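You operate a simulated robot arm through the tools that you are given. There is no shell and no other tool.

You run a simulated two-armed robot. Do the job below in one go: nothing can be reset, and whatever is moved stays where it is left.

TASK
Close the gap in the thin pipe with the white sliding sleeve.
Fine: ease the orange lever, slide the sleeve over the gap to its stop, throw the orange lever back and wind the brown knob tight.
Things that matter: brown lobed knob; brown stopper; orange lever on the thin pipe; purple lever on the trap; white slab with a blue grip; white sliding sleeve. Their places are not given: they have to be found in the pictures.

The check looks at the end state, three seconds after you hand in, the way a careful person would. Anything else that was tipped, shoved, dropped, spilled or broken makes it a failure.

THE ROBOT
Two 7-joint arms with fingered hands on one trunk that stands fixed in place. Base frame: the origin is at the foot of the trunk, x ahead of it, y to its left, z up. Lengths are in cm, angles in degrees, forces in N, time in s.
The left shoulder is at [5, 17, 131.4], the right one opposite. With the tool pointing down near the work surface each hand reaches from about 10 to 68 cm from the base axis, measured 20 degrees to its own side. Payload 4 kg a hand.
The tool frame of a hand sits at the grasp point between the pads (the TCP): z along the fingers, y along the line on which they close. The tips reach 2.6 cm beyond it. The gripper opens to 13.2 cm. The gripper's body begins 7.3 cm behind the TCP. The gripper is a hand of 4 fingers: y runs from the thumb to the fingers, the wrist lies at [0, 0, -22.4] in the tool frame, and closing takes about 1.5 s.
Orientation is that of the tool frame in the base frame, as a unit quaternion [x, y, z, w]. With the fingers straight down and closing along the base's y, the tool's x points along the base's -x, its y along +y and its z along -z.

THE INTERFACE
- The arms move only by the tool drive_tool. It takes "left_increments", "right_increments" or both (then of equal length, played together; a hand with none holds still); each is a list of rows, each a list of 7 numbers: the shift along the tool's x, y, z in units of 400 mm (1.0 is 400 mm), then the turn, a rotation vector about the tool's x, y, z in units of 90 degrees (1.0 is 90 degrees), then the gripper command, from -1 (fully open) to 1 (shut), values between in proportion. In form: [[x, y, z, rx, ry, rz, hand], ...]. A call has 1 to 20 rows; each row is the pose to reach, as a shift and turn from the pose commanded when the call began, along the tool's axes at that moment. A call with a number of a shift or a turn outside -1 to 1 is refused whole. A row lasts 0.2 s, in which the tool goes at most 5 cm and 8.6 degrees; a call with a longer step from one row to the next is refused whole, and so is a gripper value outside its range. A pose out of reach is approached as far as the arm can. The call stops where the force on the tool passes 40 N (or 10 N more than at its start, if that is more) or the arm is blocked; 0.2 s more then pass. The fingers move at their own pace (about 10.8 cm/s each) and stop on an object; they squeeze with about 33 N. The grip force told is the motor's: it shows also when the fingers shut on nothing. Time passes only in rows, and 0.2 s behind the last, so rows that repeat a pose let the fingers close. The reply holds the time, the measured pose of the TCP, the force on the tool along the base axes, the opening and the grip force, in the units named above and with some noise, with the torque about the TCP (base axes, N m) and any sound that the robot's microphone picked up.
- Cameras (640 x 400 px; columns grow to the right, rows downward): "scene" is now at [12, 4.3, 150]; the picture's right is [0.46, -0.89, 0.00], its down [-0.44, -0.23, -0.87] and it looks along [0.77, 0.40, -0.49] (base axes); focal length 214 px, centre (320, 200). "left" rides on the left gripper at [-7.3, 0.6, -9.4] in its tool frame; the picture's right is [-0.08, -1.00, 0.00], its down [0.78, -0.06, -0.62] and it looks along [0.61, -0.05, 0.79] (tool axes); focal length 230 px, centre (320, 200). "right" rides on the right gripper at [7.3, 0.6, -9.4] in its tool frame; the picture's right is [-0.08, 1.00, 0.00], its down [-0.79, -0.06, -0.62] and it looks along [-0.61, -0.05, 0.79] (tool axes); focal length 230 px, centre (320, 200).
- get_image(camera): a new picture of that camera. The clock stands still meanwhile.
- slide_trunk(by): slides the trunk up (or, below 0, down) by that many cm; the arms and the scene camera ride with it, the base frame stays. It gives what a move gives, with no picture.
- hand_shape(shape, hand): the hand has 4 fingers and takes this shape, open, in about a second: jaw (thumb against the fingers, like two jaws); tri (thumb and two fingers); tip (a fingertip pinch); poke (one finger out to press); point (the index stretched); flat (the hand flat); cup (the hand cupped); fist (a fist). The gripper value then closes the fingers along that shape, each until it touches; the sizes above hold for jaw. It gives what a move gives, with no picture.
- aim_head(pan, tilt): turns the head with the scene camera to pan (to the left, within 80 degrees either way) and tilt (down, from -29 to 69), counted from straight ahead of the robot. It gives what a move gives.
- point_at(camera, pixels): for up to 12 pixels [column, row] of the newest picture of that camera ("zoom" is the newest enlarged one), the place [x, y, z] in the base frame of the surface seen there, good to about 0.2 cm. The clock stands still meanwhile.
- close_up(camera, box): a new picture of the part [left, top, right, bottom] of that camera's present view, enlarged. The clock stands still meanwhile.
- sign_off(): hands the job in; it is judged then, once.

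Unless the task says otherwise, let go and move clear before handing in.

The tools are called after ">>>" as name(argument=value, ...) on one line, values as JSON. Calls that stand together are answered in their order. drive_tool: Moves the arms, as the interface text tells. Its arguments: {"type":"object","properties":{"left_increments":{"type":"array"},"right_increments":{"type":"array"}},"required":[]} The other tools are called the same way: slide_trunk (by) slides the trunk up or down; hand_shape (shape, hand) gives the hand a shape; aim_head (pan, tilt) turns the head that bears the scene camera; get_image (camera) takes a picture; point_at (camera, pixels) gives the place of the surface under pixels of a picture; close_up (camera, box) takes an enlarged picture of a part of a camera's view; sign_off () hands the job in.

At the start:

```text
t: 0.0
left_tool_pos: [35.17, 53.19, 127.48]
left_tool_rot: [-0.001, 1.0, 0.0, 0.0]
left_wrist_force: [-0.8, -0.4, 0.7]
left_ft_torque: [-0.04, 0.01, -0.03]
left_finger_gap: 13.19
left_grip_force: 0.1
left_shape: jaw
right_tool_pos: [38.79, 3.8, 138.01]
right_tool_rot: [-0.001, 1.0, 0.0, -0.001]
right_wrist_force: [0.6, -0.4, 0.0]
right_ft_torque: [0.0, 0.01, 0.02]
right_finger_gap: 13.18
right_grip_force: 0.0
right_shape: jaw
trunk travel left (down, up): [-32.5, 2.6]
head pan, tilt: [27.7, 29.5]
```

scene: 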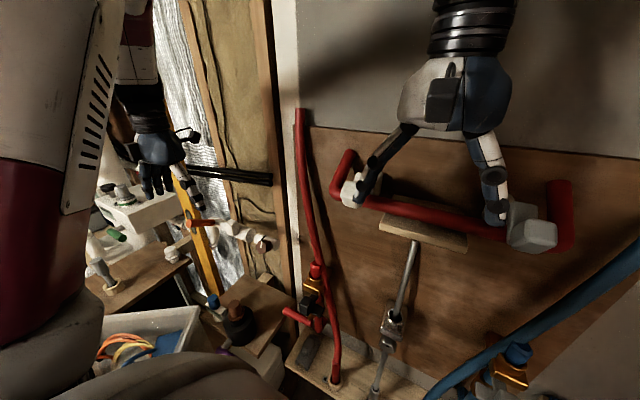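
right: 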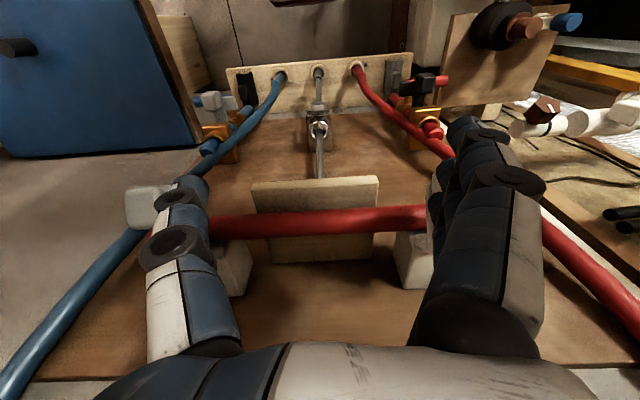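
left: 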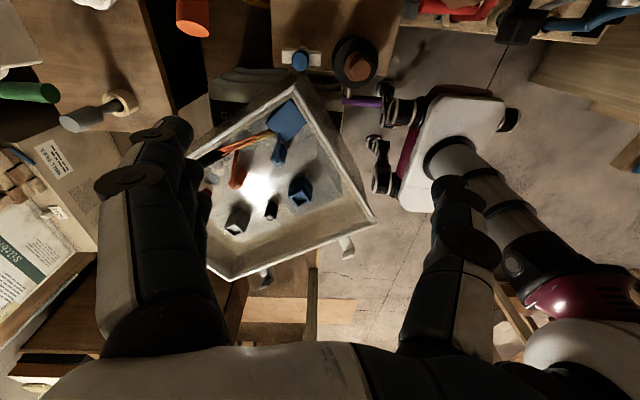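

The scene picture shows white pipework with an orange lever around (195,225)–(265,245), left of the yellow post. I'll enlarge that area and look with the head turned further left.

>>> close_up(camera="scene", box=[80, 160, 300, 360])

>>> aim_head(pan=50, tilt=35)

>>> get_image(camera="scene")

```text
2.00 times, centred on (190, 260) of scene
```

zoom: 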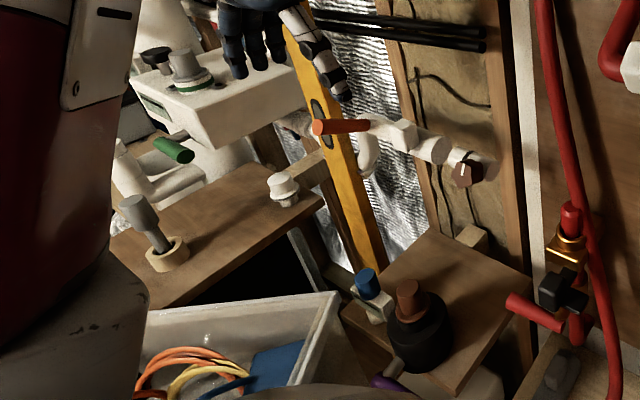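

```text
t: 0.9
left_tool_pos: [35.2, 53.2, 127.54]
left_tool_rot: [0.0, 1.0, 0.0, 0.0]
left_wrist_force: [-0.1, -0.3, -0.1]
left_ft_torque: [0.02, 0.04, -0.01]
left_finger_gap: 13.18
left_grip_force: 0.0
left_shape: jaw
right_tool_pos: [38.86, 3.65, 137.94]
right_tool_rot: [0.0, 1.0, 0.001, 0.0]
right_wrist_force: [0.7, -1.1, -0.9]
right_ft_torque: [-0.04, 0.01, 0.0]
right_finger_gap: 13.18
right_grip_force: 0.0
right_shape: jaw
trunk travel left (down, up): [-32.5, 2.6]
head pan, tilt: [50.0, 35.0]
```

```text
taken
```

scene: 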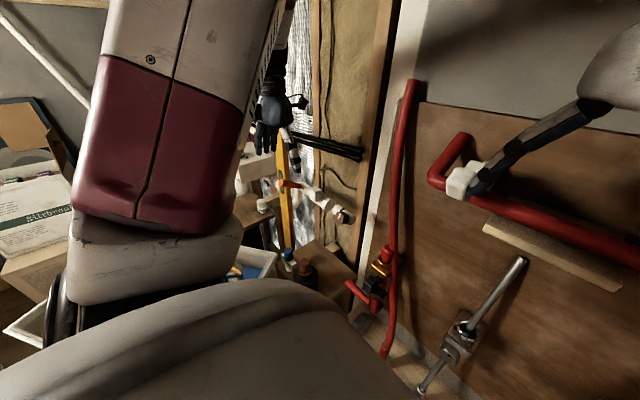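

The left arm hides most of the view at this pan, with the thin pipe visible near (280-345,185-215). I'll turn the head back partway and zoom in on the pipe.

>>> aim_head(pan=36, tilt=35)

>>> get_image(camera="scene")

>>> get_image(camera="left")

```text
t: 1.6
left_tool_pos: [35.13, 53.11, 127.58]
left_tool_rot: [0.001, 1.0, 0.0, 0.001]
left_wrist_force: [-0.2, -0.2, 0.2]
left_ft_torque: [-0.02, -0.02, 0.02]
left_finger_gap: 13.15
left_grip_force: 0.0
left_shape: jaw
right_tool_pos: [38.75, 3.72, 137.96]
right_tool_rot: [0.0, 1.0, 0.001, -0.001]
right_wrist_force: [-0.5, 1.0, -0.3]
right_ft_torque: [-0.01, 0.0, -0.01]
right_finger_gap: 13.17
right_grip_force: 0.1
right_shape: jaw
trunk travel left (down, up): [-32.5, 2.6]
head pan, tilt: [36.0, 35.0]
```

```text
taken
```

scene: 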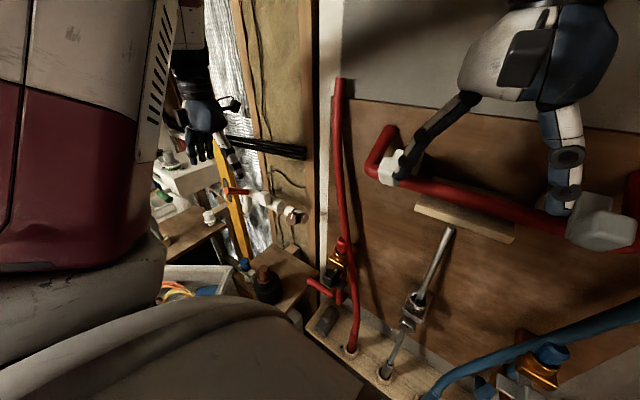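

```text
taken
```

left: 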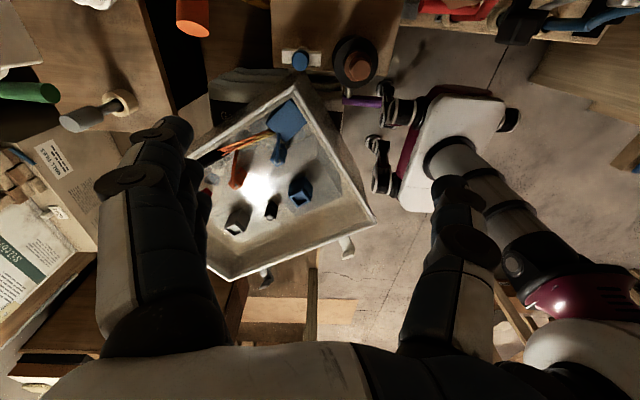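

>>> close_up(camera="scene", box=[190, 150, 340, 244])

>>> point_at(camera="left", pixels=[[192, 15], [95, 3], [300, 60], [360, 65], [30, 92], [360, 100], [290, 45], [100, 100]])

```text
4.26 times, centred on (265, 197) of scene
```

zoom: 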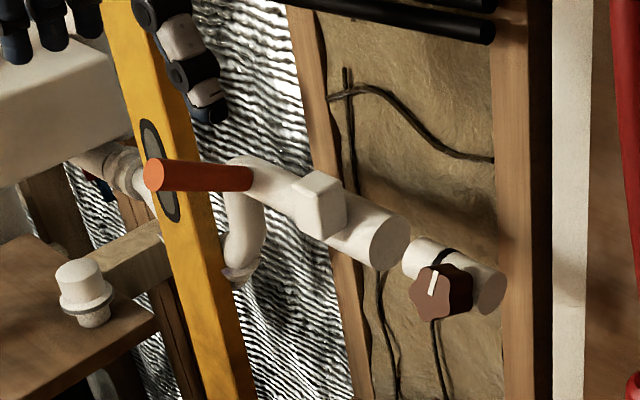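

```text
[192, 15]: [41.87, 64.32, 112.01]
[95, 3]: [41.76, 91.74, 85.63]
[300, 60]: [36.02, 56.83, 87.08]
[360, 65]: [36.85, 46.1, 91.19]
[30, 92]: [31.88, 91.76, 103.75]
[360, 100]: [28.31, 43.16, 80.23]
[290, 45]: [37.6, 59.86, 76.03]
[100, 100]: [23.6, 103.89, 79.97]
```

>>> point_at(camera="zoom", pixels=[[155, 175], [200, 177], [245, 180], [320, 205], [310, 185], [365, 235], [388, 245], [425, 255], [440, 290], [430, 300], [485, 290], [515, 180]])

>>> close_up(camera="scene", box=[215, 175, 311, 235])

```text
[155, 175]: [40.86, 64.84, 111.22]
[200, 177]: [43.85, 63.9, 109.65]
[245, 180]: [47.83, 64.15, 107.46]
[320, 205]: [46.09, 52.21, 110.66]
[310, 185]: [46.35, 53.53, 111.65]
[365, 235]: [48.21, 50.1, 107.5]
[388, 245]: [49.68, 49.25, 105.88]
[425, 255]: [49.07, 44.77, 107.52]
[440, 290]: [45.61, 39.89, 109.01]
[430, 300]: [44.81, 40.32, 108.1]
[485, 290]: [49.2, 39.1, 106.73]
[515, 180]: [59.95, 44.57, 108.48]
```

```text
6.67 times, centred on (263, 205) of scene
```

zoom: 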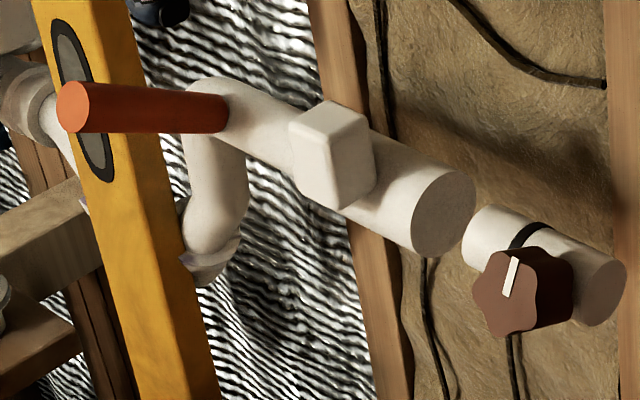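

The thin pipe runs along y at roughly x≈49, z≈107. The orange lever is at (41–48, 64, 109), the sleeve with its square boss at y≈49–58 and the brown knob at (45, 40, 108). I'll turn the left hand to face forward, keeping it high and slightly back, so its camera can see the pipe up close.

>>> drive_tool(left_increments=[[0.01, 0, 0, 0, -0.08, 0, -1], [0.02, 0, 0, 0, -0.16, 0, -1], [0.03, 0, 0, 0, -0.24, 0, -1], [0.04, 0, 0, 0, -0.32, 0, -1], [0.05, 0, 0, 0, -0.4, 0, -1], [0.06, 0, 0, 0, -0.48, 0, -1], [0.07, 0, 0, 0, -0.56, 0, -1], [0.08, 0, 0, 0, -0.64, 0, -1], [0.09, 0, 0, 0, -0.72, 0, -1], [0.1, 0, 0, 0, -0.8, 0, -1], [0.11, 0, 0, 0, -0.88, 0, -1], [0.12, 0, 0, 0, -0.96, 0, -1], [0.125, 0, 0, 0, -1.0, 0, -1], [0.125, 0, 0, 0, -1.0, 0, -1]])

>>> get_image(camera="left")

>>> get_image(camera="scene")

```text
t: 4.6
left_tool_pos: [30.07, 53.15, 127.46]
left_tool_rot: [0.0, 0.706, 0.0, 0.708]
left_wrist_force: [0.8, 0.4, 0.2]
left_ft_torque: [-0.02, -0.01, 0.02]
left_finger_gap: 13.19
left_grip_force: 0.0
left_shape: jaw
right_tool_pos: [38.87, 3.67, 138.1]
right_tool_rot: [0.0, 1.0, -0.001, 0.0]
right_wrist_force: [-0.4, 0.4, 0.3]
right_ft_torque: [0.01, -0.03, -0.02]
right_finger_gap: 13.18
right_grip_force: 0.0
right_shape: jaw
trunk travel left (down, up): [-32.5, 2.6]
head pan, tilt: [36.0, 35.0]
```

```text
taken
```

left: 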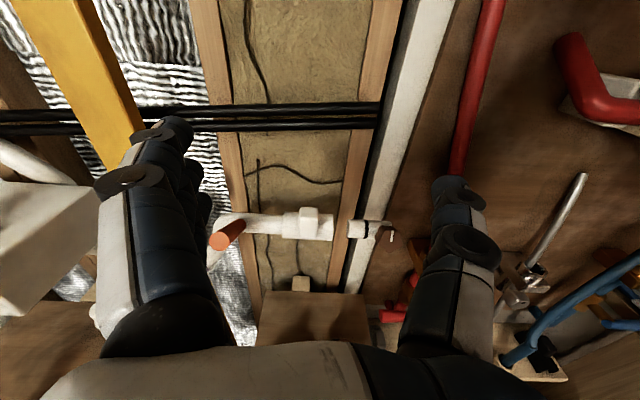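

```text
taken
```

scene: 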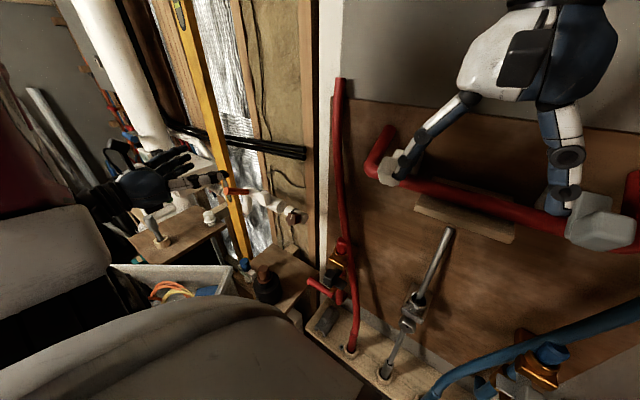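

Now the left camera looks straight at the pipe: orange lever at (225,235), sleeve at (305,222) and the stub at (360,228). I'll zoom in for geometry.

>>> close_up(camera="left", box=[200, 175, 408, 305])

>>> close_up(camera="scene", box=[215, 175, 311, 235])

```text
3.08 times, centred on (304, 240) of left
```

zoom: 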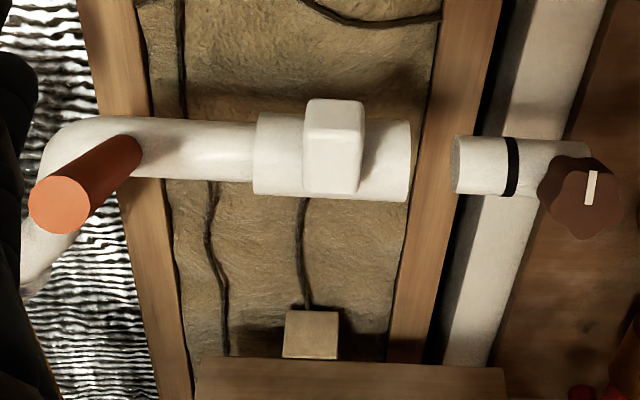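

```text
6.67 times, centred on (263, 205) of scene
```

zoom: 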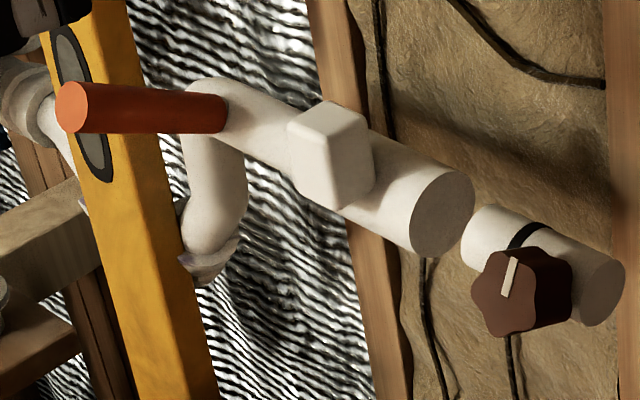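

The left view shows the sleeve with its square lug, the gap, the stub with a black ring (the stop mark), and the knob with a white index line. Next I'll measure points on it.

>>> close_up(camera="left", box=[200, 175, 408, 305])

>>> point_at(camera="zoom", pixels=[[60, 205], [100, 175], [130, 145], [200, 135], [258, 155], [280, 120], [315, 170], [350, 170], [335, 112], [402, 160], [460, 165], [512, 165]])

>>> point_at(camera="zoom", pixels=[[590, 188], [565, 215], [610, 200], [580, 150], [480, 150], [385, 130], [385, 190], [310, 150], [358, 150], [335, 135], [90, 125], [65, 130]])

```text
3.08 times, centred on (304, 240) of left
```

zoom: 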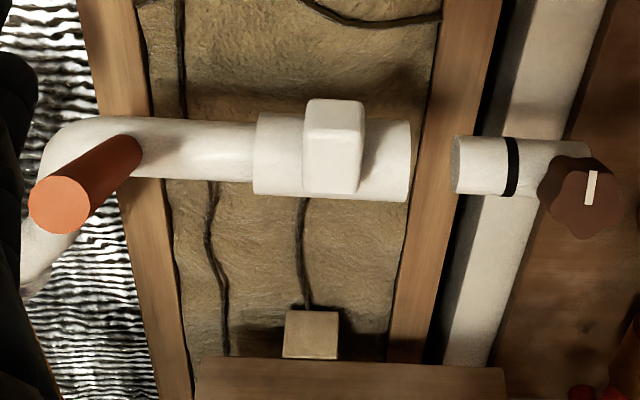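

```text
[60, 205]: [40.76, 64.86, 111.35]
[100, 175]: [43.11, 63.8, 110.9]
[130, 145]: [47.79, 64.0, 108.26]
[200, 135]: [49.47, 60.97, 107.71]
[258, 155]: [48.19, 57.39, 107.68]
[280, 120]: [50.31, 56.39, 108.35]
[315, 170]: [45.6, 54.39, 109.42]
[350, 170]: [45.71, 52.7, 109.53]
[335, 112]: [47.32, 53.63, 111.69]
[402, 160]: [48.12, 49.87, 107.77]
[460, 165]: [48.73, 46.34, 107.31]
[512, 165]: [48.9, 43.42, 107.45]
```

```text
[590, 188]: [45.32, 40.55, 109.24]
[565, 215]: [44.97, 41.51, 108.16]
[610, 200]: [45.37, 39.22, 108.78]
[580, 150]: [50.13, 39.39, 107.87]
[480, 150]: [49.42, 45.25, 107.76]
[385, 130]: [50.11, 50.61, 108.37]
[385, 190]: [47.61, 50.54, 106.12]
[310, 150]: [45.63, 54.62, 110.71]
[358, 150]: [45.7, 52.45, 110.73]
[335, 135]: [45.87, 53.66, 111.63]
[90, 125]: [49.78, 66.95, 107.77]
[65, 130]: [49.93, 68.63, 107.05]
```

Measured: pipe axis about x≈50.3, z≈106.5, sleeve y 49.3–57.7, lug y 52.3–54.9, stop ring at y≈43.4. I'll zoom in on the lever root to see how it is hinged.

>>> close_up(camera="left", box=[195, 195, 275, 255])

>>> close_up(camera="left", box=[340, 200, 420, 260])

>>> close_up(camera="scene", box=[215, 180, 265, 215])

```text
6.67 times, centred on (235, 225) of left
```

zoom: 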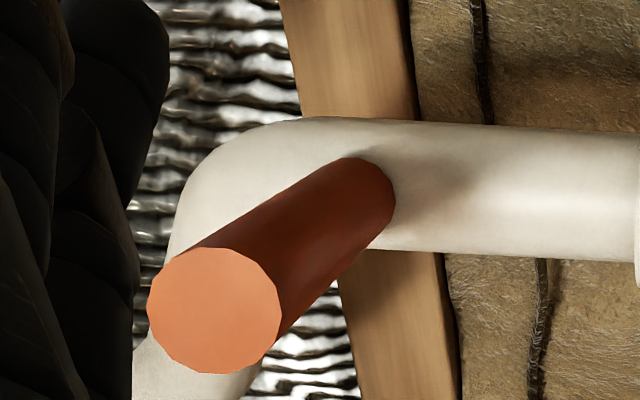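

```text
6.67 times, centred on (380, 230) of left
```

zoom: 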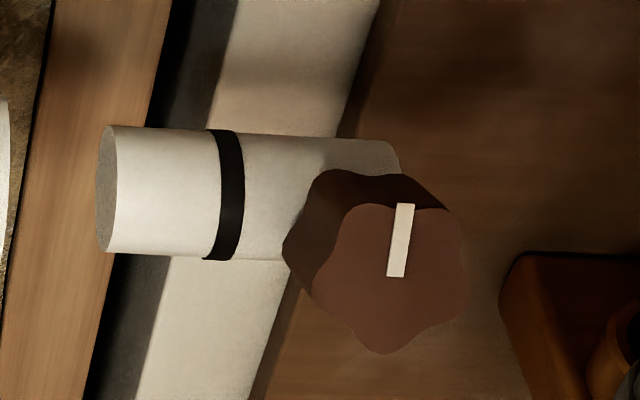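

```text
11.43 times, centred on (240, 198) of scene
```

zoom: 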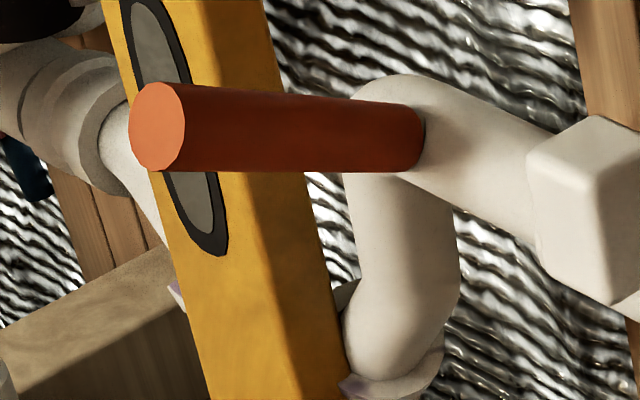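

The lever is a plain cylinder pointing out and up, about 27° above horizontal from the elbow. The yellow level leaning at (60–140,0–130) of the left view is close by, so I'll locate it and the white box before approaching.

>>> get_image(camera="left")

>>> point_at(camera="left", pixels=[[60, 10], [95, 60], [120, 100], [50, 30], [130, 110], [60, 200], [70, 230], [20, 300], [50, 110], [20, 165], [60, 115], [300, 320]])

>>> get_image(camera="scene")

>>> point_at(camera="scene", pixels=[[195, 60], [202, 100], [215, 135], [230, 210], [240, 245], [208, 150], [236, 190], [200, 170], [150, 225], [210, 215], [180, 200], [264, 285]])

```text
taken
```

left: 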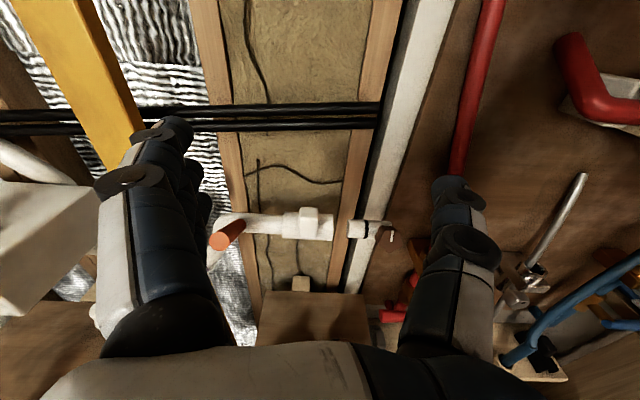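

```text
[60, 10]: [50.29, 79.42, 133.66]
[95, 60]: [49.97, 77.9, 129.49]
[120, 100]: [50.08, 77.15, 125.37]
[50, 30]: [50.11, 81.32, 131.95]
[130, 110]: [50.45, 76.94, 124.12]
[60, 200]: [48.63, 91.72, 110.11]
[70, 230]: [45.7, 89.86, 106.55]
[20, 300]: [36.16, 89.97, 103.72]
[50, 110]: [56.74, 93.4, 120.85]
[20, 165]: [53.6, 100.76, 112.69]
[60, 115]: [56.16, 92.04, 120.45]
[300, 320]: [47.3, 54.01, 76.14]
```

```text
taken
```

scene: 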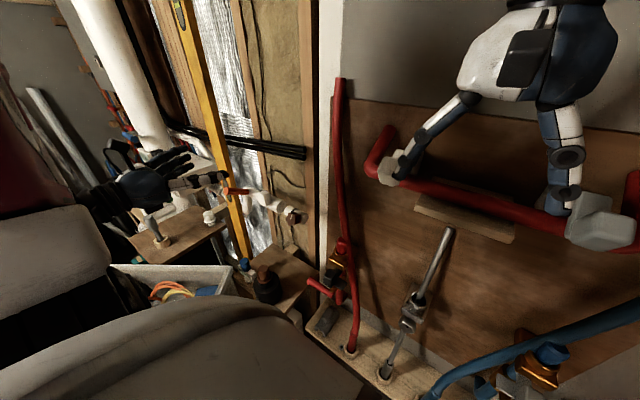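

```text
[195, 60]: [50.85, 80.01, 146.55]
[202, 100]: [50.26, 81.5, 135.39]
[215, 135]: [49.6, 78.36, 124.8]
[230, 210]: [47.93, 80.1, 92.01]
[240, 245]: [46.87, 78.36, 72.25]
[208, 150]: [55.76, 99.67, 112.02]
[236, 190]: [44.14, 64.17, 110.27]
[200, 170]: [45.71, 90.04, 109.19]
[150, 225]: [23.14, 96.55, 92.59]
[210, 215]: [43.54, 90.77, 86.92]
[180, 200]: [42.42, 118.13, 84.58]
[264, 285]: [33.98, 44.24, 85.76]
```

The level's face is at x≈49–50, y≥75, so it stays clear if I approach with a half-closed hand. I'll bring the left hand to a pre-approach point in line with the lever at about (35.4, 64.8, 114), pitched down about 27°.

>>> drive_tool(left_increments=[[0.034, 0.029, 0.013, 0, 0.03, 0, -0.1], [0.068, 0.058, 0.026, 0, 0.06, 0, -0.1], [0.101, 0.087, 0.04, 0, 0.09, 0, -0.1], [0.135, 0.116, 0.053, 0, 0.12, 0, -0.1], [0.169, 0.146, 0.066, 0, 0.15, 0, -0.1], [0.203, 0.175, 0.08, 0, 0.18, 0, -0.1], [0.236, 0.204, 0.093, 0, 0.21, 0, -0.1], [0.27, 0.233, 0.106, 0, 0.24, 0, -0.1], [0.304, 0.262, 0.119, 0, 0.27, 0, -0.1], [0.337, 0.291, 0.132, 0, 0.297, 0, -0.1], [0.337, 0.291, 0.132, 0, 0.297, 0, -0.1]])

>>> get_image(camera="left")

>>> get_image(camera="scene")

```text
t: 7.0
left_tool_pos: [35.52, 64.79, 113.81]
left_tool_rot: [0.0, 0.852, 0.0, 0.524]
left_wrist_force: [1.0, -1.0, -0.9]
left_ft_torque: [0.0, -0.01, -0.02]
left_finger_gap: 7.34
left_grip_force: 0.2
left_shape: jaw
right_tool_pos: [38.72, 3.61, 138.1]
right_tool_rot: [0.0, 1.0, 0.0, 0.0]
right_wrist_force: [0.1, -0.7, 0.1]
right_ft_torque: [0.03, -0.01, -0.02]
right_finger_gap: 13.2
right_grip_force: 0.0
right_shape: jaw
trunk travel left (down, up): [-32.5, 2.6]
head pan, tilt: [36.0, 35.0]
```

```text
taken
```

left: 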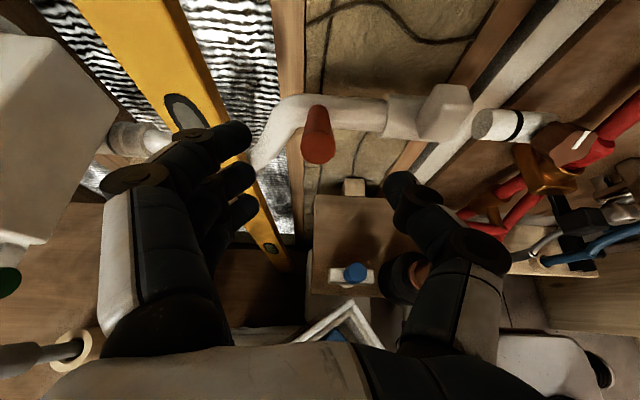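

```text
taken
```

scene: 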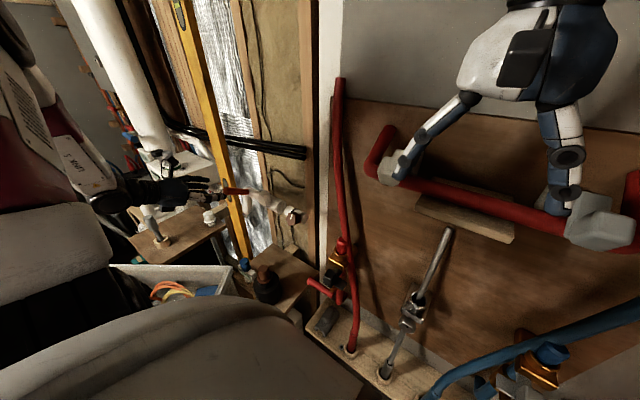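

The lever's end at (318,150) lies on the hand's axis between the fingers. I'll advance 8 cm along the lever and close gently on it.

>>> drive_tool(left_increments=[[0, 0, 0.04, 0, 0, 0, -0.1], [0, 0, 0.08, 0, 0, 0, -0.1], [0, 0, 0.12, 0, 0, 0, -0.1], [0, 0, 0.16, 0, 0, 0, -0.1], [0, 0, 0.2, 0, 0, 0, -0.1], [0, 0, 0.2, 0, 0, 0, -0.1]])

>>> get_image(camera="left")

>>> close_up(camera="scene", box=[160, 150, 320, 250])

```text
t: 8.4
left_tool_pos: [42.68, 64.72, 110.45]
left_tool_rot: [0.0, 0.851, 0.0, 0.525]
left_wrist_force: [0.0, -0.3, 0.0]
left_ft_torque: [-0.01, -0.02, 0.04]
left_finger_gap: 7.34
left_grip_force: 0.0
left_shape: jaw
right_tool_pos: [38.78, 3.54, 138.03]
right_tool_rot: [0.0, 1.0, -0.001, -0.001]
right_wrist_force: [0.0, 0.2, -0.5]
right_ft_torque: [-0.01, -0.01, 0.01]
right_finger_gap: 13.17
right_grip_force: 0.0
right_shape: jaw
trunk travel left (down, up): [-32.5, 2.6]
head pan, tilt: [36.0, 35.0]
```

```text
taken
```

left: 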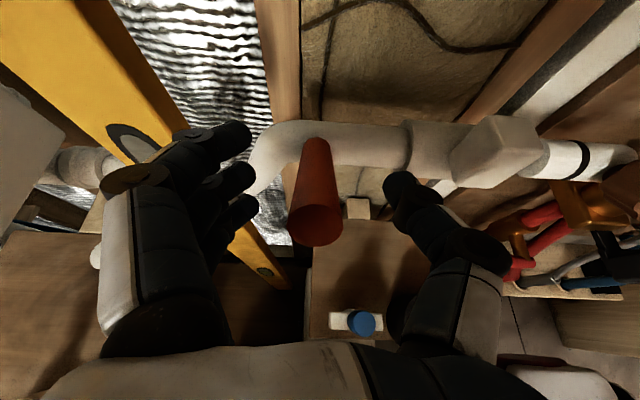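

```text
4.00 times, centred on (240, 200) of scene
```

zoom: 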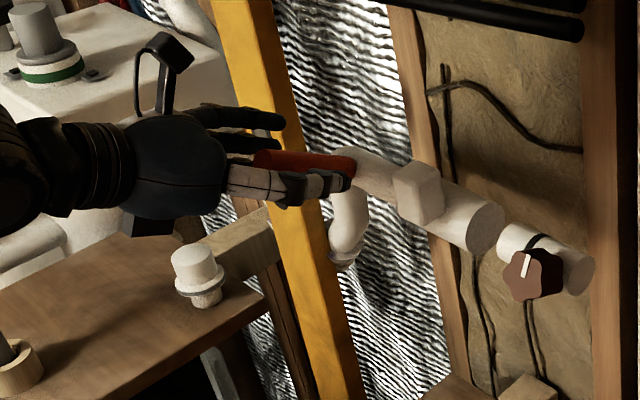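

The lever at (318,190) sits centred between thumb and fingers. I'll close on it.

>>> drive_tool(left_increments=[[0, 0, 0, 0, 0, 0, 1], [0, 0, 0, 0, 0, 0, 1], [0, 0, 0, 0, 0, 0, 1], [0, 0, 0, 0, 0, 0, 1], [0, 0, 0, 0, 0, 0, 1], [0, 0, 0, 0, 0, 0, 1]])

>>> get_image(camera="left")

```text
t: 9.8
left_tool_pos: [42.72, 64.54, 110.54]
left_tool_rot: [0.001, 0.852, 0.0, 0.524]
left_wrist_force: [1.5, -16.9, -5.4]
left_ft_torque: [-0.09, 0.01, -0.15]
left_finger_gap: 0.51
left_grip_force: 32.9
left_shape: jaw
right_tool_pos: [38.83, 3.56, 138.05]
right_tool_rot: [0.001, 1.0, 0.0, 0.0]
right_wrist_force: [0.1, -0.4, -1.0]
right_ft_torque: [0.01, 0.02, 0.01]
right_finger_gap: 13.17
right_grip_force: 0.0
right_shape: jaw
trunk travel left (down, up): [-32.5, 2.6]
head pan, tilt: [36.0, 35.0]
```

```text
taken
```

left: 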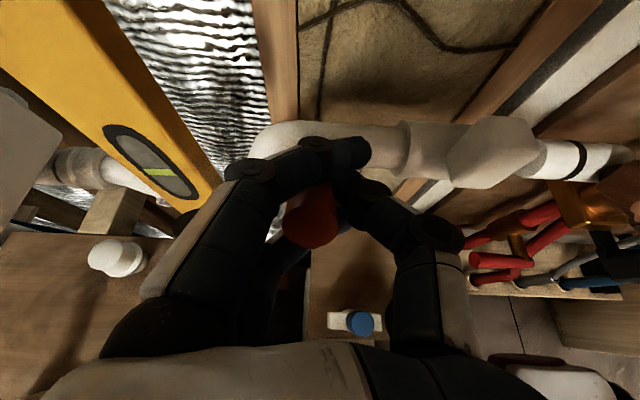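

The fingers have closed around the lever, with the index over its top at (330,150). I'll probe gently: first swing it upward about the pipe's axis by roughly 10° and watch the force.

>>> drive_tool(left_increments=[[-0.01, -0.004, 0, 0, 0.03, 0, 1], [-0.02, -0.004, 0, 0, 0.06, 0, 1], [-0.03, -0.004, 0.002, 0, 0.085, 0, 1], [-0.0375, -0.004, 0.003, 0, 0.11, 0, 1]])

>>> get_image(camera="left")

```text
t: 10.8
left_tool_pos: [43.59, 64.49, 111.76]
left_tool_rot: [-0.001, 0.894, 0.001, 0.448]
left_wrist_force: [6.3, -10.4, -9.6]
left_ft_torque: [-0.09, 0.0, -0.07]
left_finger_gap: 0.52
left_grip_force: 33.4
left_shape: jaw
right_tool_pos: [38.94, 3.54, 138.08]
right_tool_rot: [-0.001, 1.0, 0.001, -0.001]
right_wrist_force: [-0.8, 0.1, 0.1]
right_ft_torque: [0.0, 0.03, -0.01]
right_finger_gap: 13.16
right_grip_force: 0.0
right_shape: jaw
trunk travel left (down, up): [-32.5, 2.6]
head pan, tilt: [36.0, 35.0]
```

```text
taken
```

left: 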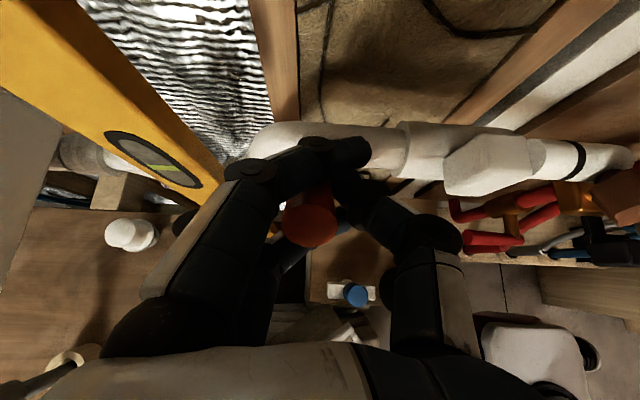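

The lever end stays at (310,215) in the hand's view while the hand moved 1.5 cm and 10°, with under 12 N. I'll check in the scene view whether the lever really turned.

>>> close_up(camera="scene", box=[160, 150, 320, 250])

>>> point_at(camera="left", pixels=[[310, 222], [310, 195], [300, 205], [325, 225]])

```text
4.00 times, centred on (240, 200) of scene
```

zoom: 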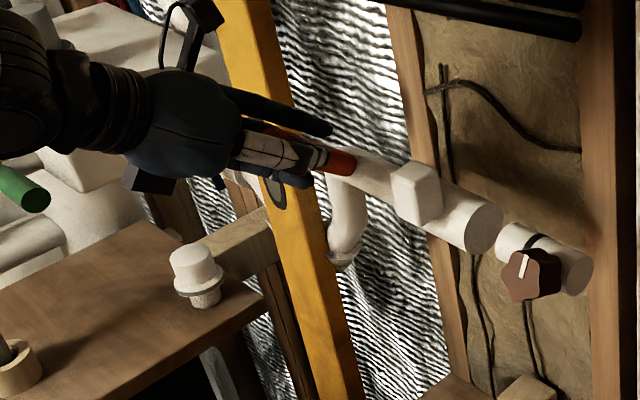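

```text
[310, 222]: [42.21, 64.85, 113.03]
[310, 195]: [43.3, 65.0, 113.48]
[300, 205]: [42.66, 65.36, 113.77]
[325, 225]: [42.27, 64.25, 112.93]
```

The lever end rose from (40.8, 111.3) to (42.3, 113.2), so it does turn about the pipe axis and goes up easily. I'll continue the arc by another 30°.

>>> drive_tool(left_increments=[[-0.0222, 0, 0.0012, 0, 0.0667, 0, 1], [-0.0442, 0, 0.0046, 0, 0.1333, 0, 1], [-0.0657, 0, 0.0104, 0, 0.2, 0, 1], [-0.0864, 0, 0.0184, 0, 0.2667, 0, 1], [-0.1063, 0, 0.0285, 0, 0.3333, 0, 1]])

>>> get_image(camera="left")

>>> close_up(camera="scene", box=[160, 150, 320, 250])

```text
t: 12.0
left_tool_pos: [47.27, 64.5, 114.25]
left_tool_rot: [0.001, 0.98, -0.001, 0.201]
left_wrist_force: [6.4, -11.7, -22.9]
left_ft_torque: [-0.1, -0.05, -0.02]
left_finger_gap: 0.42
left_grip_force: 33.2
left_shape: jaw
right_tool_pos: [39.01, 3.78, 137.91]
right_tool_rot: [0.0, 1.0, 0.0, -0.001]
right_wrist_force: [0.9, -0.2, 0.4]
right_ft_torque: [-0.03, 0.01, -0.01]
right_finger_gap: 13.17
right_grip_force: 0.0
right_shape: jaw
trunk travel left (down, up): [-32.5, 2.6]
head pan, tilt: [36.0, 35.0]
```

```text
taken
```

left: 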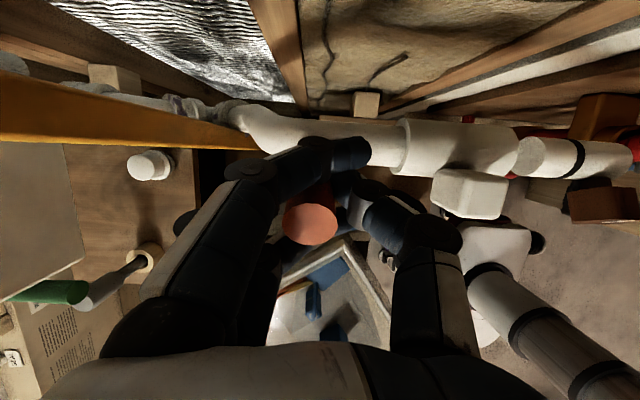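

```text
4.00 times, centred on (240, 200) of scene
```

zoom: 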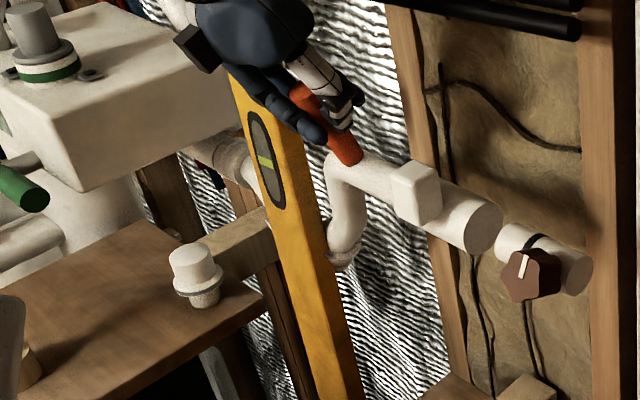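

The lever follows, now at about 67°, with forces below 25 N. I'll continue another 24° and watch for a stop or a click.

>>> drive_tool(left_increments=[[-0.0222, 0, 0.002, 0, 0.0667, 0, 1], [-0.0442, 0, 0.007, 0, 0.1333, 0, 1], [-0.0657, 0, 0.013, 0, 0.2, 0, 1], [-0.0864, 0, 0.022, 0, 0.2667, 0, 1]])

>>> get_image(camera="left")

>>> close_up(camera="scene", box=[160, 150, 320, 250])

```text
t: 13.0
left_tool_pos: [50.4, 64.68, 114.98]
left_tool_rot: [-0.001, 1.0, -0.001, -0.009]
left_wrist_force: [-5.2, -15.6, -29.9]
left_ft_torque: [-0.17, -0.19, 0.03]
left_finger_gap: 0.39
left_grip_force: 33.0
left_shape: jaw
right_tool_pos: [38.66, 3.83, 137.92]
right_tool_rot: [0.001, 1.0, -0.001, 0.0]
right_wrist_force: [-1.0, -0.1, -0.2]
right_ft_torque: [-0.01, -0.01, 0.01]
right_finger_gap: 13.17
right_grip_force: 0.1
right_shape: jaw
trunk travel left (down, up): [-32.5, 2.6]
head pan, tilt: [36.0, 35.0]
```

```text
taken
```

left: 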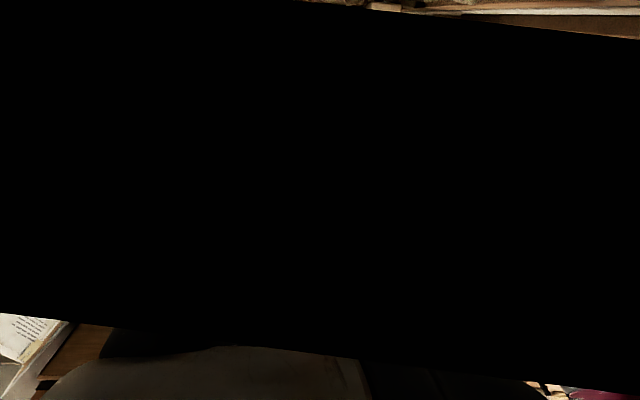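

```text
4.00 times, centred on (240, 200) of scene
```

zoom: 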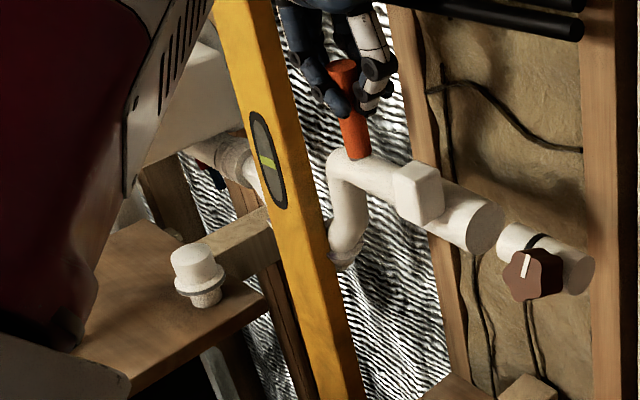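

The left camera is now black, since it's close to the black conduits behind it, and the force reached 30 N down. I'll locate the conduits before moving on.

>>> get_image(camera="scene")

>>> point_at(camera="scene", pixels=[[280, 145], [280, 150], [280, 155], [260, 141], [260, 146], [260, 150], [300, 150], [300, 157], [248, 140], [248, 147]])

>>> close_up(camera="scene", box=[200, 80, 320, 200])

```text
taken
```

scene: 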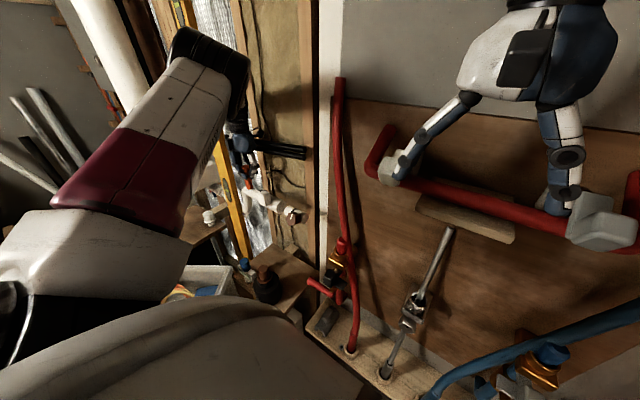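

```text
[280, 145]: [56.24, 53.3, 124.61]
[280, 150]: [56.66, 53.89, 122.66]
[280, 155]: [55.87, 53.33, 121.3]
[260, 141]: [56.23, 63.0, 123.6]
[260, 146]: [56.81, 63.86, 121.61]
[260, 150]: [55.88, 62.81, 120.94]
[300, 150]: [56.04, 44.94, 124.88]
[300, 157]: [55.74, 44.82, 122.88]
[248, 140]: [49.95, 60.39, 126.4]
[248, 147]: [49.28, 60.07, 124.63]
```

```text
3.33 times, centred on (260, 140) of scene
```

zoom: 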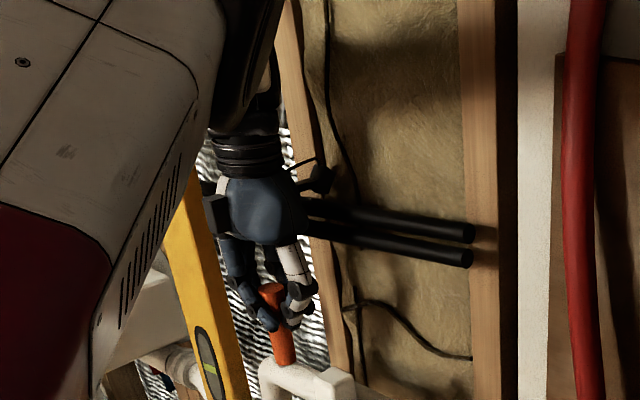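

The conduits run at x≈56, z 121–125, right where the hand camera is. The lever is now upright, so I'll open halfway and pull the hand straight back in −x, the open side of the grip, which takes the camera clear.

>>> drive_tool(left_increments=[[0, 0, 0, 0, 0, 0, -0.1], [0, 0, 0, 0, 0, 0, -0.1], [0, 0, 0, 0, 0, 0, -0.1], [0, 0, 0, 0, 0, 0, -0.1], [0, 0, 0, 0, 0, 0, -0.1]])

>>> close_up(camera="scene", box=[200, 80, 320, 240])

```text
t: 14.2
left_tool_pos: [50.49, 64.54, 115.16]
left_tool_rot: [0.0, 1.0, 0.0, -0.005]
left_wrist_force: [0.0, -0.2, 0.1]
left_ft_torque: [0.0, 0.0, -0.01]
left_finger_gap: 7.19
left_grip_force: 0.1
left_shape: jaw
right_tool_pos: [38.63, 3.67, 138.12]
right_tool_rot: [0.0, 1.0, 0.0, 0.0]
right_wrist_force: [0.0, -0.1, -0.3]
right_ft_torque: [0.02, 0.0, -0.01]
right_finger_gap: 13.21
right_grip_force: 0.1
right_shape: jaw
trunk travel left (down, up): [-32.5, 2.6]
head pan, tilt: [36.0, 35.0]
```

```text
2.50 times, centred on (260, 160) of scene
```

zoom: 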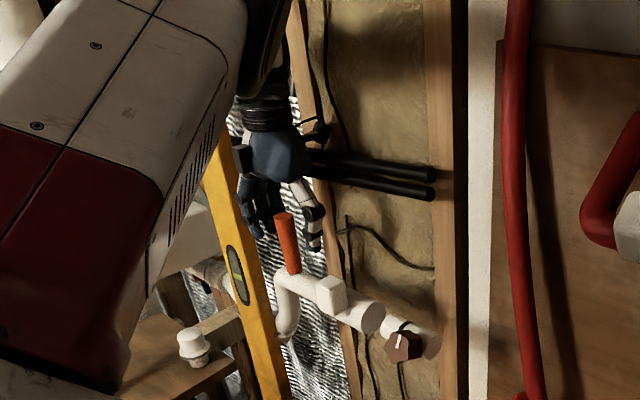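

The hand is free (forces ≈0) and the lever stays upright at zoom (285,245). I'll pull straight back 16 cm.

>>> drive_tool(left_increments=[[0.05, 0, 0, 0, 0, 0, -0.1], [0.11, 0, 0, 0, 0, 0, -0.1], [0.18, 0, 0, 0, 0, 0, -0.1], [0.25, 0, 0, 0, 0, 0, -0.1], [0.32, 0, 0, 0, 0, 0, -0.1], [0.4, 0, 0, 0, 0, 0, -0.1], [0.4, 0, 0, 0, 0, 0, -0.1]])

>>> get_image(camera="left")

>>> get_image(camera="scene")

```text
t: 15.8
left_tool_pos: [34.37, 64.4, 115.17]
left_tool_rot: [0.001, 1.0, 0.0, -0.006]
left_wrist_force: [-0.3, 0.2, -0.3]
left_ft_torque: [0.01, 0.03, 0.01]
left_finger_gap: 7.2
left_grip_force: 0.0
left_shape: jaw
right_tool_pos: [38.79, 3.83, 138.11]
right_tool_rot: [0.0, 1.0, -0.001, 0.0]
right_wrist_force: [-0.5, 0.7, 0.1]
right_ft_torque: [-0.01, 0.02, 0.0]
right_finger_gap: 13.17
right_grip_force: 0.2
right_shape: jaw
trunk travel left (down, up): [-32.5, 2.6]
head pan, tilt: [36.0, 35.0]
```

```text
taken
```

left: 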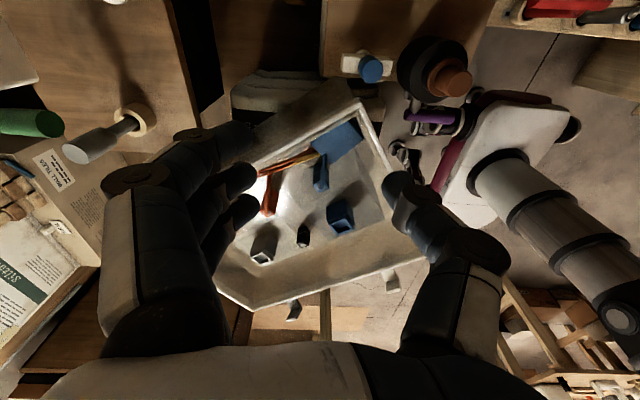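

```text
taken
```

scene: 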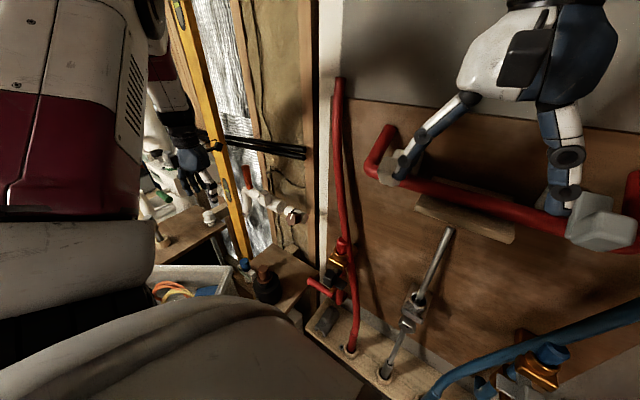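

Clear. I'll re-pose the left hand pitched 30° down in front of the sleeve's lug, pre-approach at about (39, 53.6, 114.5).

>>> drive_tool(left_increments=[[-0.0115, -0.027, 0.002, 0, -0.0667, 0, -0.1], [-0.023, -0.054, 0.004, 0, -0.1333, 0, -0.1], [-0.0345, -0.081, 0.005, 0, -0.2, 0, -0.1], [-0.046, -0.108, 0.007, 0, -0.2667, 0, -0.1], [-0.0575, -0.135, 0.009, 0, -0.3333, 0, -0.1], [-0.069, -0.162, 0.01, 0, -0.4, 0, -0.1], [-0.0805, -0.189, 0.012, 0, -0.4667, 0, -0.1], [-0.092, -0.216, 0.014, 0, -0.5333, 0, -0.1], [-0.1035, -0.243, 0.016, 0, -0.6, 0, -0.1], [-0.115, -0.27, 0.0175, 0, -0.6667, 0, -0.1], [-0.115, -0.27, 0.0175, 0, -0.6667, 0, -0.1]])

>>> get_image(camera="left")

>>> close_up(camera="scene", box=[160, 130, 320, 250])

```text
t: 18.2
left_tool_pos: [39.13, 53.76, 114.53]
left_tool_rot: [0.0, 0.868, 0.0, 0.496]
left_wrist_force: [-0.5, 0.0, 0.8]
left_ft_torque: [-0.02, 0.0, -0.02]
left_finger_gap: 7.21
left_grip_force: 0.0
left_shape: jaw
right_tool_pos: [38.64, 3.66, 138.1]
right_tool_rot: [0.0, 1.0, 0.0, 0.0]
right_wrist_force: [-0.3, 1.1, -0.8]
right_ft_torque: [-0.04, -0.03, -0.01]
right_finger_gap: 13.18
right_grip_force: 0.0
right_shape: jaw
trunk travel left (down, up): [-32.5, 2.6]
head pan, tilt: [36.0, 35.0]
```

```text
taken
```

left: 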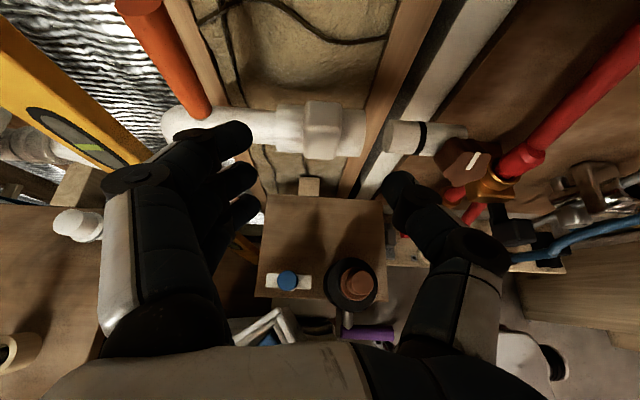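

```text
3.33 times, centred on (240, 190) of scene
```

zoom: 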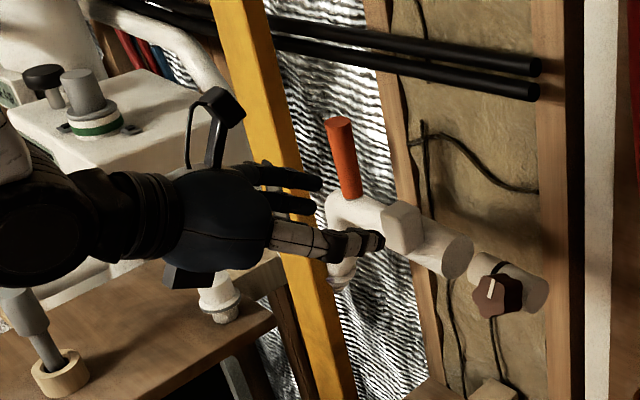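

The lug is at (322,130) in the left view, in line with the hand, and the lever stands upright at (165,55). I'll measure both precisely.

>>> point_at(camera="left", pixels=[[135, 5], [165, 60], [200, 110], [322, 112], [310, 140], [338, 140], [322, 155], [360, 130], [282, 130], [420, 138], [400, 138]])

>>> close_up(camera="left", box=[260, 90, 380, 165])

```text
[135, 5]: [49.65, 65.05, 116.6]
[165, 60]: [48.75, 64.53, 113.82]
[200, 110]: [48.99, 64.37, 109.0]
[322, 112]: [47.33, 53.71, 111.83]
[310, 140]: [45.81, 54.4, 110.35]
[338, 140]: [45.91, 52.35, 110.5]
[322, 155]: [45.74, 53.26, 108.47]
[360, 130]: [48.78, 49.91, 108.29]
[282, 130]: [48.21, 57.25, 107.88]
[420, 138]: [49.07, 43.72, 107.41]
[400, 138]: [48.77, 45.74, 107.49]
```

```text
5.33 times, centred on (320, 128) of left
```

zoom: 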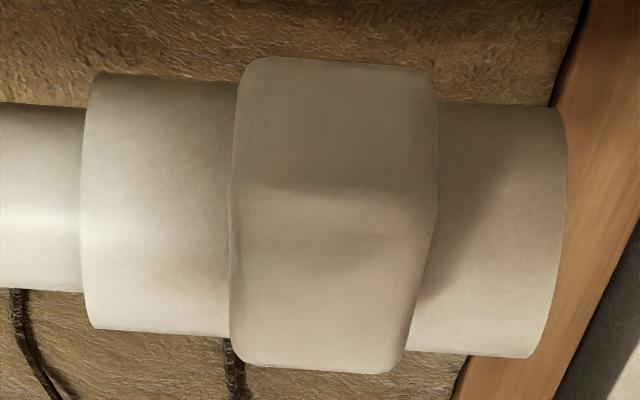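

Lug spans y≈52.2–54.8. I'll advance 7.8 cm so the fingers straddle it, then close partway.

>>> drive_tool(left_increments=[[0, -0.002, 0.04, 0, 0, 0, -0.1], [0, -0.004, 0.08, 0, 0, 0, -0.1], [0, -0.006, 0.12, 0, 0, 0, -0.1], [0, -0.007, 0.16, 0, 0, 0, -0.1], [0, -0.007, 0.195, 0, 0, 0, -0.1], [0, -0.007, 0.195, 0, 0, 0, 0.2], [0, -0.007, 0.195, 0, 0, 0, 0.35], [0, -0.007, 0.195, 0, 0, 0, 0.35], [0, -0.007, 0.195, 0, 0, 0, 0.35]])

>>> get_image(camera="left")

>>> close_up(camera="scene", box=[160, 130, 320, 250])

```text
t: 20.2
left_tool_pos: [45.67, 53.56, 110.59]
left_tool_rot: [0.001, 0.869, -0.001, 0.496]
left_wrist_force: [0.1, -0.2, -0.6]
left_ft_torque: [0.0, 0.0, 0.02]
left_finger_gap: 4.38
left_grip_force: 0.1
left_shape: jaw
right_tool_pos: [38.71, 3.73, 137.99]
right_tool_rot: [0.0, 1.0, 0.0, 0.0]
right_wrist_force: [0.0, -0.3, -0.4]
right_ft_torque: [-0.01, 0.01, -0.01]
right_finger_gap: 13.19
right_grip_force: 0.0
right_shape: jaw
trunk travel left (down, up): [-32.5, 2.6]
head pan, tilt: [36.0, 35.0]
```

```text
taken
```

left: 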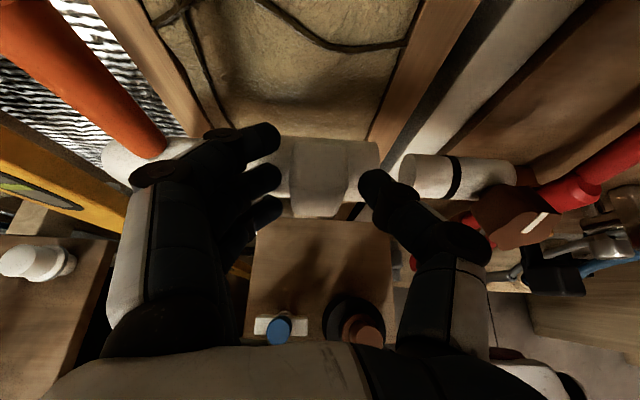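

```text
3.33 times, centred on (240, 190) of scene
```

zoom: 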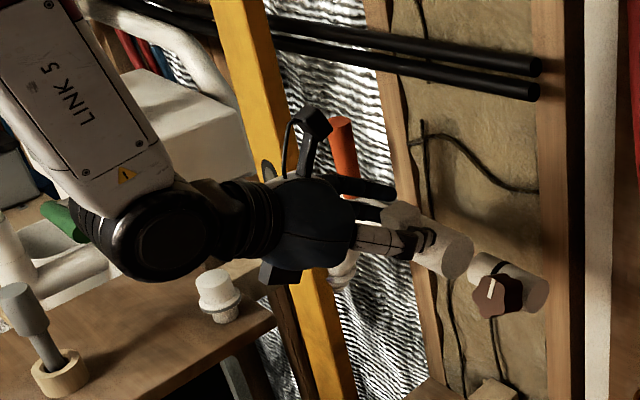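

The lug sits between the fingertips and thumb at (320,185). I'll close on it.

>>> drive_tool(left_increments=[[0, 0, 0, 0, 0, 0, 0.6], [0, 0, 0, 0, 0, 0, 0.8], [0, 0, 0, 0, 0, 0, 0.8], [0, 0, 0, 0, 0, 0, 0.8]])

>>> get_image(camera="left")

```text
t: 21.2
left_tool_pos: [45.66, 53.54, 110.66]
left_tool_rot: [0.0, 0.868, 0.0, 0.496]
left_wrist_force: [1.5, 0.3, -1.5]
left_ft_torque: [0.06, 0.01, 0.06]
left_finger_gap: 2.45
left_grip_force: 32.8
left_shape: jaw
right_tool_pos: [38.8, 3.64, 138.08]
right_tool_rot: [0.0, 1.0, 0.0, 0.0]
right_wrist_force: [-0.5, -0.9, 0.4]
right_ft_torque: [0.0, 0.01, 0.0]
right_finger_gap: 13.2
right_grip_force: 0.1
right_shape: jaw
trunk travel left (down, up): [-32.5, 2.6]
head pan, tilt: [36.0, 35.0]
```

```text
taken
```

left: 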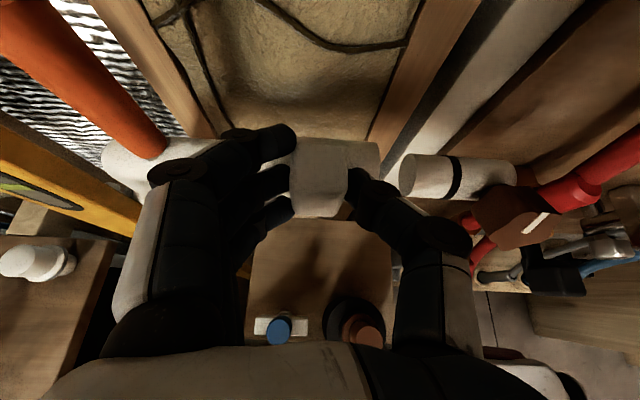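

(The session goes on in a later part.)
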